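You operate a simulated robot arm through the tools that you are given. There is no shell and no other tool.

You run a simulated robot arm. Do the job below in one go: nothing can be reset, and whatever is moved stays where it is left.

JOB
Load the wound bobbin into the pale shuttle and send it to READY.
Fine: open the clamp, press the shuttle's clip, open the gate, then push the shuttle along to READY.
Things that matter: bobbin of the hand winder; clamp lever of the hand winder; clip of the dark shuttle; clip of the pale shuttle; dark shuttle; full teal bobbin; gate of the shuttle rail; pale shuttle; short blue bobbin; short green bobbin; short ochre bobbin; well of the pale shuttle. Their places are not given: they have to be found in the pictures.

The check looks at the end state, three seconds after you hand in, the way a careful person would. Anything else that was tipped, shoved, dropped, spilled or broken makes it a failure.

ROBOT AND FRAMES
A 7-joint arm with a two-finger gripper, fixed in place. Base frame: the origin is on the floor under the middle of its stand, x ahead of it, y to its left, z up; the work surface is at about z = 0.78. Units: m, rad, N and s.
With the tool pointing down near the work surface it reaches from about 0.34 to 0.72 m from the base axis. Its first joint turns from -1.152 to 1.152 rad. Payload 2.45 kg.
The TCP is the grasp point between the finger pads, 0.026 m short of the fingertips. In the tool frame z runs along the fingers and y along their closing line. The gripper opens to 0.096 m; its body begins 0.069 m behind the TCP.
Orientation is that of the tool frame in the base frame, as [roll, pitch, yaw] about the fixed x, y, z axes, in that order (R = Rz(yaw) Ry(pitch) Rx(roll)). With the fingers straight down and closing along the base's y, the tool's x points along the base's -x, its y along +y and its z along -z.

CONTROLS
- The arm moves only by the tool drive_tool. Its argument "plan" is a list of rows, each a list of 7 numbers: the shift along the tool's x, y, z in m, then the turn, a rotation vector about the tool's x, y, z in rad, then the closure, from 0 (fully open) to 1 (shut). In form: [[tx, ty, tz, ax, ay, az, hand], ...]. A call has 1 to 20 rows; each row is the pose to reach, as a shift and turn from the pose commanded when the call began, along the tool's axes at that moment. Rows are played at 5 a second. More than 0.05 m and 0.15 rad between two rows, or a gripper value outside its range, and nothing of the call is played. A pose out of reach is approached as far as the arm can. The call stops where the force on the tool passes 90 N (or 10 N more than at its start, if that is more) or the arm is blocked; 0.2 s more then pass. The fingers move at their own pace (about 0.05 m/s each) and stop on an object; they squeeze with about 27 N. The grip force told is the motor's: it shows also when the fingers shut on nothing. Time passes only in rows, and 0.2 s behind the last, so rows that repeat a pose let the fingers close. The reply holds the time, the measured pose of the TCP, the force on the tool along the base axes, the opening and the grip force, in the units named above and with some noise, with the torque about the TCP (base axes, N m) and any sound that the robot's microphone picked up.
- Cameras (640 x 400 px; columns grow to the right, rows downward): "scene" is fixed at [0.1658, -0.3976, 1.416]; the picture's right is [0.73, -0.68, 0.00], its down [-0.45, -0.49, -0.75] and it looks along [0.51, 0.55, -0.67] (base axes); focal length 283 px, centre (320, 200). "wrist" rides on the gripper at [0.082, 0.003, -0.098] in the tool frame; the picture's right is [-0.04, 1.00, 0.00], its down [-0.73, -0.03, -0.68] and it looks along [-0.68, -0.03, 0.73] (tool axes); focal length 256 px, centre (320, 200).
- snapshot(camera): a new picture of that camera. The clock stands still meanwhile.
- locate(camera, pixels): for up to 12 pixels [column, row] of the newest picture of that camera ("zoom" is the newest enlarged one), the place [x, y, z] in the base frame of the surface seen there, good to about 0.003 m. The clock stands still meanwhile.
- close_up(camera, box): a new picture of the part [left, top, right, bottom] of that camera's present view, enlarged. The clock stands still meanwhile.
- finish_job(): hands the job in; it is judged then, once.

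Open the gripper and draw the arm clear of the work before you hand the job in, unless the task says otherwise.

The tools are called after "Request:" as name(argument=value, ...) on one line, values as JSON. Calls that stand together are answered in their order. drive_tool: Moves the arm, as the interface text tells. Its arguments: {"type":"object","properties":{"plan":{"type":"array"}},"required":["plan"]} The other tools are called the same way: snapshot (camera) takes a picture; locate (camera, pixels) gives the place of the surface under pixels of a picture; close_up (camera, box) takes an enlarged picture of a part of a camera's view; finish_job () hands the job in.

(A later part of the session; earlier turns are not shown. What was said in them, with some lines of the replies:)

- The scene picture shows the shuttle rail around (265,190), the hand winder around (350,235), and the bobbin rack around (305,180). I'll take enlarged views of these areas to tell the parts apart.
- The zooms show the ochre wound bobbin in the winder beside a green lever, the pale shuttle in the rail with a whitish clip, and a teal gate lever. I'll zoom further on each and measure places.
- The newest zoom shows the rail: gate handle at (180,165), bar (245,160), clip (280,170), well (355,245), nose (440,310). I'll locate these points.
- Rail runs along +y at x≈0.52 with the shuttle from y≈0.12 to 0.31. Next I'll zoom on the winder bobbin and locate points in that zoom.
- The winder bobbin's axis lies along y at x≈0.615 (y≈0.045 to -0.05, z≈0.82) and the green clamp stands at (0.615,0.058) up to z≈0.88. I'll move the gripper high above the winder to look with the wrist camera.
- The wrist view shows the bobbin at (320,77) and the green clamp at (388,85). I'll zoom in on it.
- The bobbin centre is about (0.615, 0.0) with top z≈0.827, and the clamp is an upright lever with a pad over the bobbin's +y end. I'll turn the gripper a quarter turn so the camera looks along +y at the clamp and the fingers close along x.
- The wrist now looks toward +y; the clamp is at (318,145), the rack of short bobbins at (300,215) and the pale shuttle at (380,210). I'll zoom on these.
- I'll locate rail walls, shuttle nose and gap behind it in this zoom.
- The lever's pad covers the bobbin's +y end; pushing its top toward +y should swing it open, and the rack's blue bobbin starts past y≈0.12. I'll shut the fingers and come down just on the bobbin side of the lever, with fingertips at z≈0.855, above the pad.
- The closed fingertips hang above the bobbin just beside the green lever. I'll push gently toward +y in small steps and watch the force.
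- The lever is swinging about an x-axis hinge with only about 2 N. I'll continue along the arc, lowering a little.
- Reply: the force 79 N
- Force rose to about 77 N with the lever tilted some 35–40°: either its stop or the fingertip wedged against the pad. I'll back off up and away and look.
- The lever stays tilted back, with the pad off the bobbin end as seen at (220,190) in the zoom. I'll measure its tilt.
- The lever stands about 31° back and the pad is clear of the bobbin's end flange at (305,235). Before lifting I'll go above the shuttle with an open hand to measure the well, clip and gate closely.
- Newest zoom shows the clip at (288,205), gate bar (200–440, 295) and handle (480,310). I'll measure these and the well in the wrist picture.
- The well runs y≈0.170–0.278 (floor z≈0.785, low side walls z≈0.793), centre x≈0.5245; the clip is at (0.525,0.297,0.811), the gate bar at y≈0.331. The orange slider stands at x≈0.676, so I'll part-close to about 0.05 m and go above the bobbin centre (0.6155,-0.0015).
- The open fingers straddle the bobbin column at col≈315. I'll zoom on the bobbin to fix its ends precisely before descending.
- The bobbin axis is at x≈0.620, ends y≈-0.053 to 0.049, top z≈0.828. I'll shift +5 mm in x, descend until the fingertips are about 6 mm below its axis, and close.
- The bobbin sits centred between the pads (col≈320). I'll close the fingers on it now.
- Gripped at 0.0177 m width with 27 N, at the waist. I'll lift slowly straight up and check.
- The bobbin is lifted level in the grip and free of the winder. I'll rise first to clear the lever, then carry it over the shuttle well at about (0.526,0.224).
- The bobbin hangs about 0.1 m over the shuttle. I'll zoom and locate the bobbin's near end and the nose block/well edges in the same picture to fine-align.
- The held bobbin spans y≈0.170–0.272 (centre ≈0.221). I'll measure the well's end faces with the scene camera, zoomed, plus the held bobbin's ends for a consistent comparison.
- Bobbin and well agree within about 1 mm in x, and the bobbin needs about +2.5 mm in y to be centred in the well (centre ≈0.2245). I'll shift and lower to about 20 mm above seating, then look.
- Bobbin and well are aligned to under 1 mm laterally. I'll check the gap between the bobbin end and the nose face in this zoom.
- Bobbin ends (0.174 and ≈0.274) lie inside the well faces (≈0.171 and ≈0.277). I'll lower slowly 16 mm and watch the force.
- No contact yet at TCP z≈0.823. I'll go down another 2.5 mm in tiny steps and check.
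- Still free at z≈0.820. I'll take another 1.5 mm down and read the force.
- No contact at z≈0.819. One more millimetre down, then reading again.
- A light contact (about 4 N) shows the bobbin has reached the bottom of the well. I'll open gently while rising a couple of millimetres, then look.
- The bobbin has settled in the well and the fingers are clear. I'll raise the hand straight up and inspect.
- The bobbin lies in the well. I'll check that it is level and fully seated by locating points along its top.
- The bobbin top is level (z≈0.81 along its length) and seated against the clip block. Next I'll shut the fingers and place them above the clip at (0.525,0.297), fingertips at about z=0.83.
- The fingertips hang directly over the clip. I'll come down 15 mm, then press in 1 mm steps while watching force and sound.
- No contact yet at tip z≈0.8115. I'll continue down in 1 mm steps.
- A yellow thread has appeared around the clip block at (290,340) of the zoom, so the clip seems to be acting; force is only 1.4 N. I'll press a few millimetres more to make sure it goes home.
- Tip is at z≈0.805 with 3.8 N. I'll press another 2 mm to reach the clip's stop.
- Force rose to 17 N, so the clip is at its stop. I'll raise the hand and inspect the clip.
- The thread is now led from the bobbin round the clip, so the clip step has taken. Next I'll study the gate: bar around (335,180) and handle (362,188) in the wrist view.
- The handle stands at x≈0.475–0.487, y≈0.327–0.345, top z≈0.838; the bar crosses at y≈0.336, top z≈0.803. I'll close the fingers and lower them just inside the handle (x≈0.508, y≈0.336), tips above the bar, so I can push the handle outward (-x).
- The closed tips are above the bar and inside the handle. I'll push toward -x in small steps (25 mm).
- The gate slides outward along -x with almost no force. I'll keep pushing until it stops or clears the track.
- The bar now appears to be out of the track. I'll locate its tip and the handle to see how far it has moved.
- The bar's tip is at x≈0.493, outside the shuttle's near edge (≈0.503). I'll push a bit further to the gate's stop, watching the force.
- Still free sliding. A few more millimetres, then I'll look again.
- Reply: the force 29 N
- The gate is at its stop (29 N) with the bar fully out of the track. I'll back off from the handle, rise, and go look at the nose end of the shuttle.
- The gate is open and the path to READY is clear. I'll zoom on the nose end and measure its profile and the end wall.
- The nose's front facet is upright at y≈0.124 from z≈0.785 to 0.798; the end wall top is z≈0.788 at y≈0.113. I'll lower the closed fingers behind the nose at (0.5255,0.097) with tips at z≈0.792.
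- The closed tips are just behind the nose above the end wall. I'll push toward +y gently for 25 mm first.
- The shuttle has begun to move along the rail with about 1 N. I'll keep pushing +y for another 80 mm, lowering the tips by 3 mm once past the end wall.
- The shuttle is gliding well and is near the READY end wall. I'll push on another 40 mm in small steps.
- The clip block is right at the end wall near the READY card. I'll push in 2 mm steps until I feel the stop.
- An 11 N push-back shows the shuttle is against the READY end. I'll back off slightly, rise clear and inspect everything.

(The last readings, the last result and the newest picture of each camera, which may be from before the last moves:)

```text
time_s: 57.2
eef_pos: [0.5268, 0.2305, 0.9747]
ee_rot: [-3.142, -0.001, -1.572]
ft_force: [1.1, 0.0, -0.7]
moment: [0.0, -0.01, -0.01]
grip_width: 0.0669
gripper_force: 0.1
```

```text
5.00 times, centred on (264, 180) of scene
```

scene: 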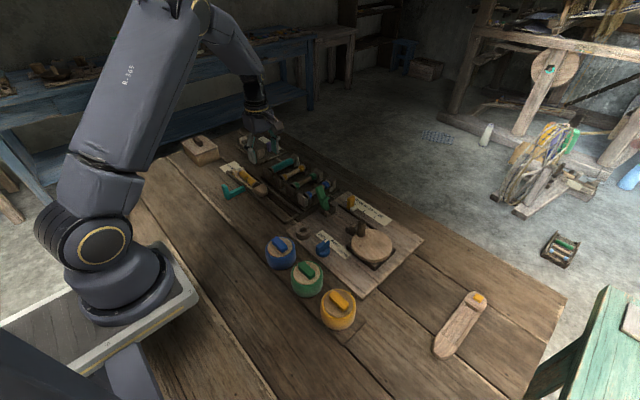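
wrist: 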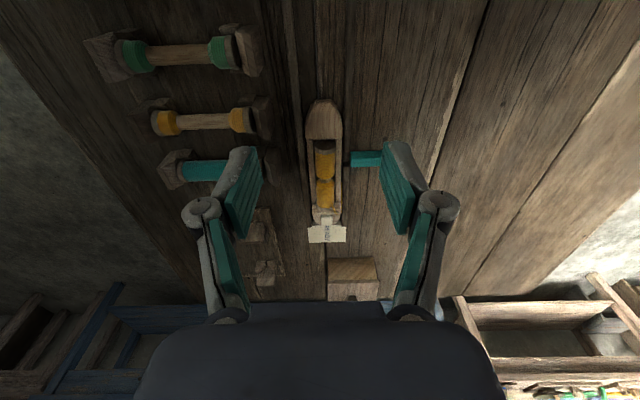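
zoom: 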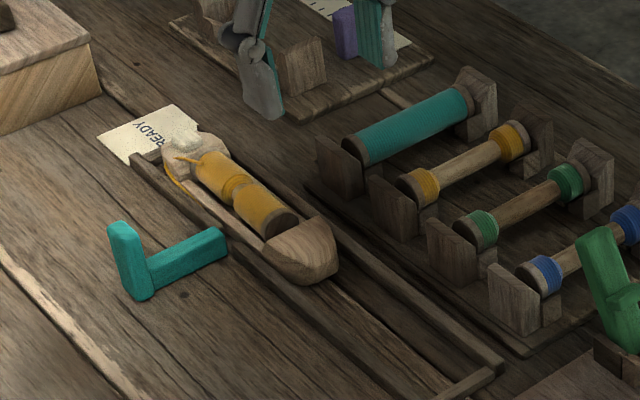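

The shuttle sits at READY with the bobbin and thread in place. I'll double-check the shuttle's rest position, that the bobbin is level in it, and that the neighbours and the other shuttle look undisturbed.

Request:
close_up(camera="wrist", box=[272, 90, 384, 250])

Request:
close_up(camera="scene", box=[260, 180, 500, 370])

Request:
locate(camera="wrist", pixels=[[324, 110], [324, 130], [325, 150], [325, 165], [325, 180], [326, 195], [326, 205], [326, 216], [310, 222], [326, 235], [365, 158]])

```text
2.50 times, centred on (328, 170) of wrist
```

zoom: 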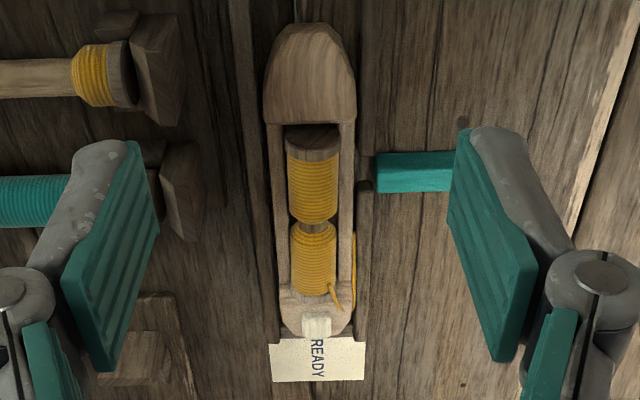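

```text
2.11 times, centred on (380, 275) of scene
```

zoom: 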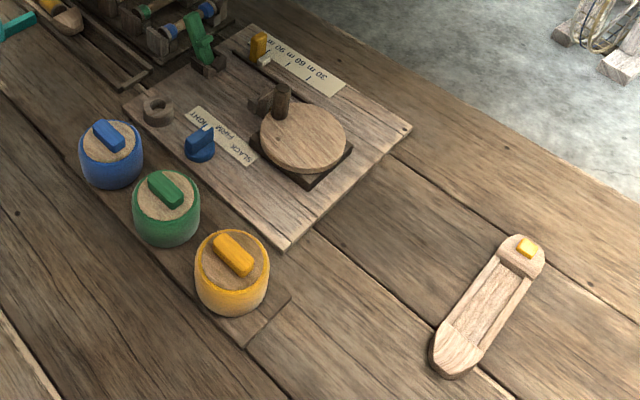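

```text
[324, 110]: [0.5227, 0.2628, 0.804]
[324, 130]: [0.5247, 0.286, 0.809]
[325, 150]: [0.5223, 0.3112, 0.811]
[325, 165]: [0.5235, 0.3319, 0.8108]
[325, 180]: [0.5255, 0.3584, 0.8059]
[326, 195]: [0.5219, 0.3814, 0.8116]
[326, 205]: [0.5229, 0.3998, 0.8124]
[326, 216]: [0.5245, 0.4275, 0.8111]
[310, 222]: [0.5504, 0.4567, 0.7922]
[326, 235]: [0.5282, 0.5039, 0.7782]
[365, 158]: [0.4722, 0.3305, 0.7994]
```

The shuttle's clip end is at y≈0.45 against READY, the bobbin top is level (z≈0.811), and rack, jars, slider and the other shuttle are where they were. I'll open the hand fully and draw the arm up and back.

Request:
drive_tool(plan=[[0, 0, -0.04, 0, 0, 0, 0.1], [0, 0, -0.08, 0, 0, 0, 0], [0, 0.02, -0.12, 0, 0, 0, 0], [0, 0.05, -0.15, 0, 0, 0, 0], [0, 0.08, -0.18, 0, 0, 0, 0], [0, 0.11, -0.2, 0, 0, 0, 0], [0, 0.14, -0.2, 0, 0, 0, 0], [0, 0.14, -0.2, 0, 0, 0, 0]])

Request:
close_up(camera="scene", box=[180, 120, 380, 245])

```text
time_s: 59.0
eef_pos: [0.3843, 0.228, 1.1752]
ee_rot: [3.139, 0.0, -1.57]
ft_force: [0.4, 0.6, -0.1]
moment: [-0.01, 0.01, 0.02]
grip_width: 0.0962
gripper_force: 0.0
```

```text
3.20 times, centred on (280, 182) of scene
```

zoom: 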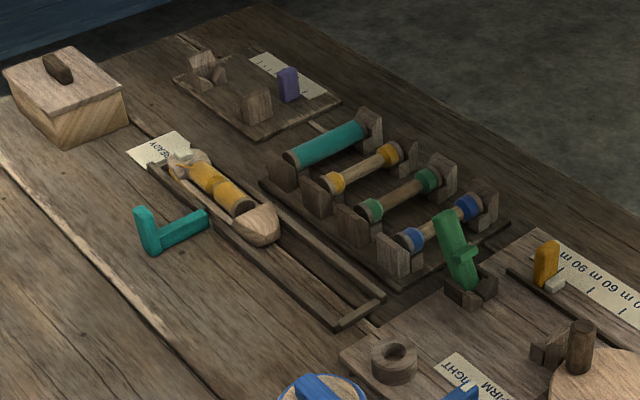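

The final view shows the pale shuttle at READY with the wound bobbin and its thread in place. The gate and clamp are open, everything else is undisturbed, and the arm is clear with the hand open, so I'm handing in the job.

Request:
finish_job()

```text
The job is handed in.
```

The wound ochre bobbin is loaded in the pale shuttle, and the shuttle is at READY. I've handed the job in; no verdict has come back yet.

- **Clamp:** I pushed the green lever back to about 31°, where it stopped. It stays open, clear of the winder's cradle.
- **Bobbin:** It sits level in the well, between the nose and the clip block.
- **Clip:** I pressed it to its stop at about 17 N. A thread then showed, running from the bobbin round the clip.
- **Gate:** It slid out to its stop, and the bar is fully off the track.
- **Shuttle:** I pushed it along the rail until it met the READY end wall, which pushed back at about 11 N.

I took the shuttle in the rail to be the pale one. Its wood looks paler than the loose shuttle's once the lighting is allowed for, and it is the only one in the READY rail.

In the last pictures the rack bobbins, jars, slider and loose shuttle look undisturbed. The hand is open and the arm is drawn clear of the work.
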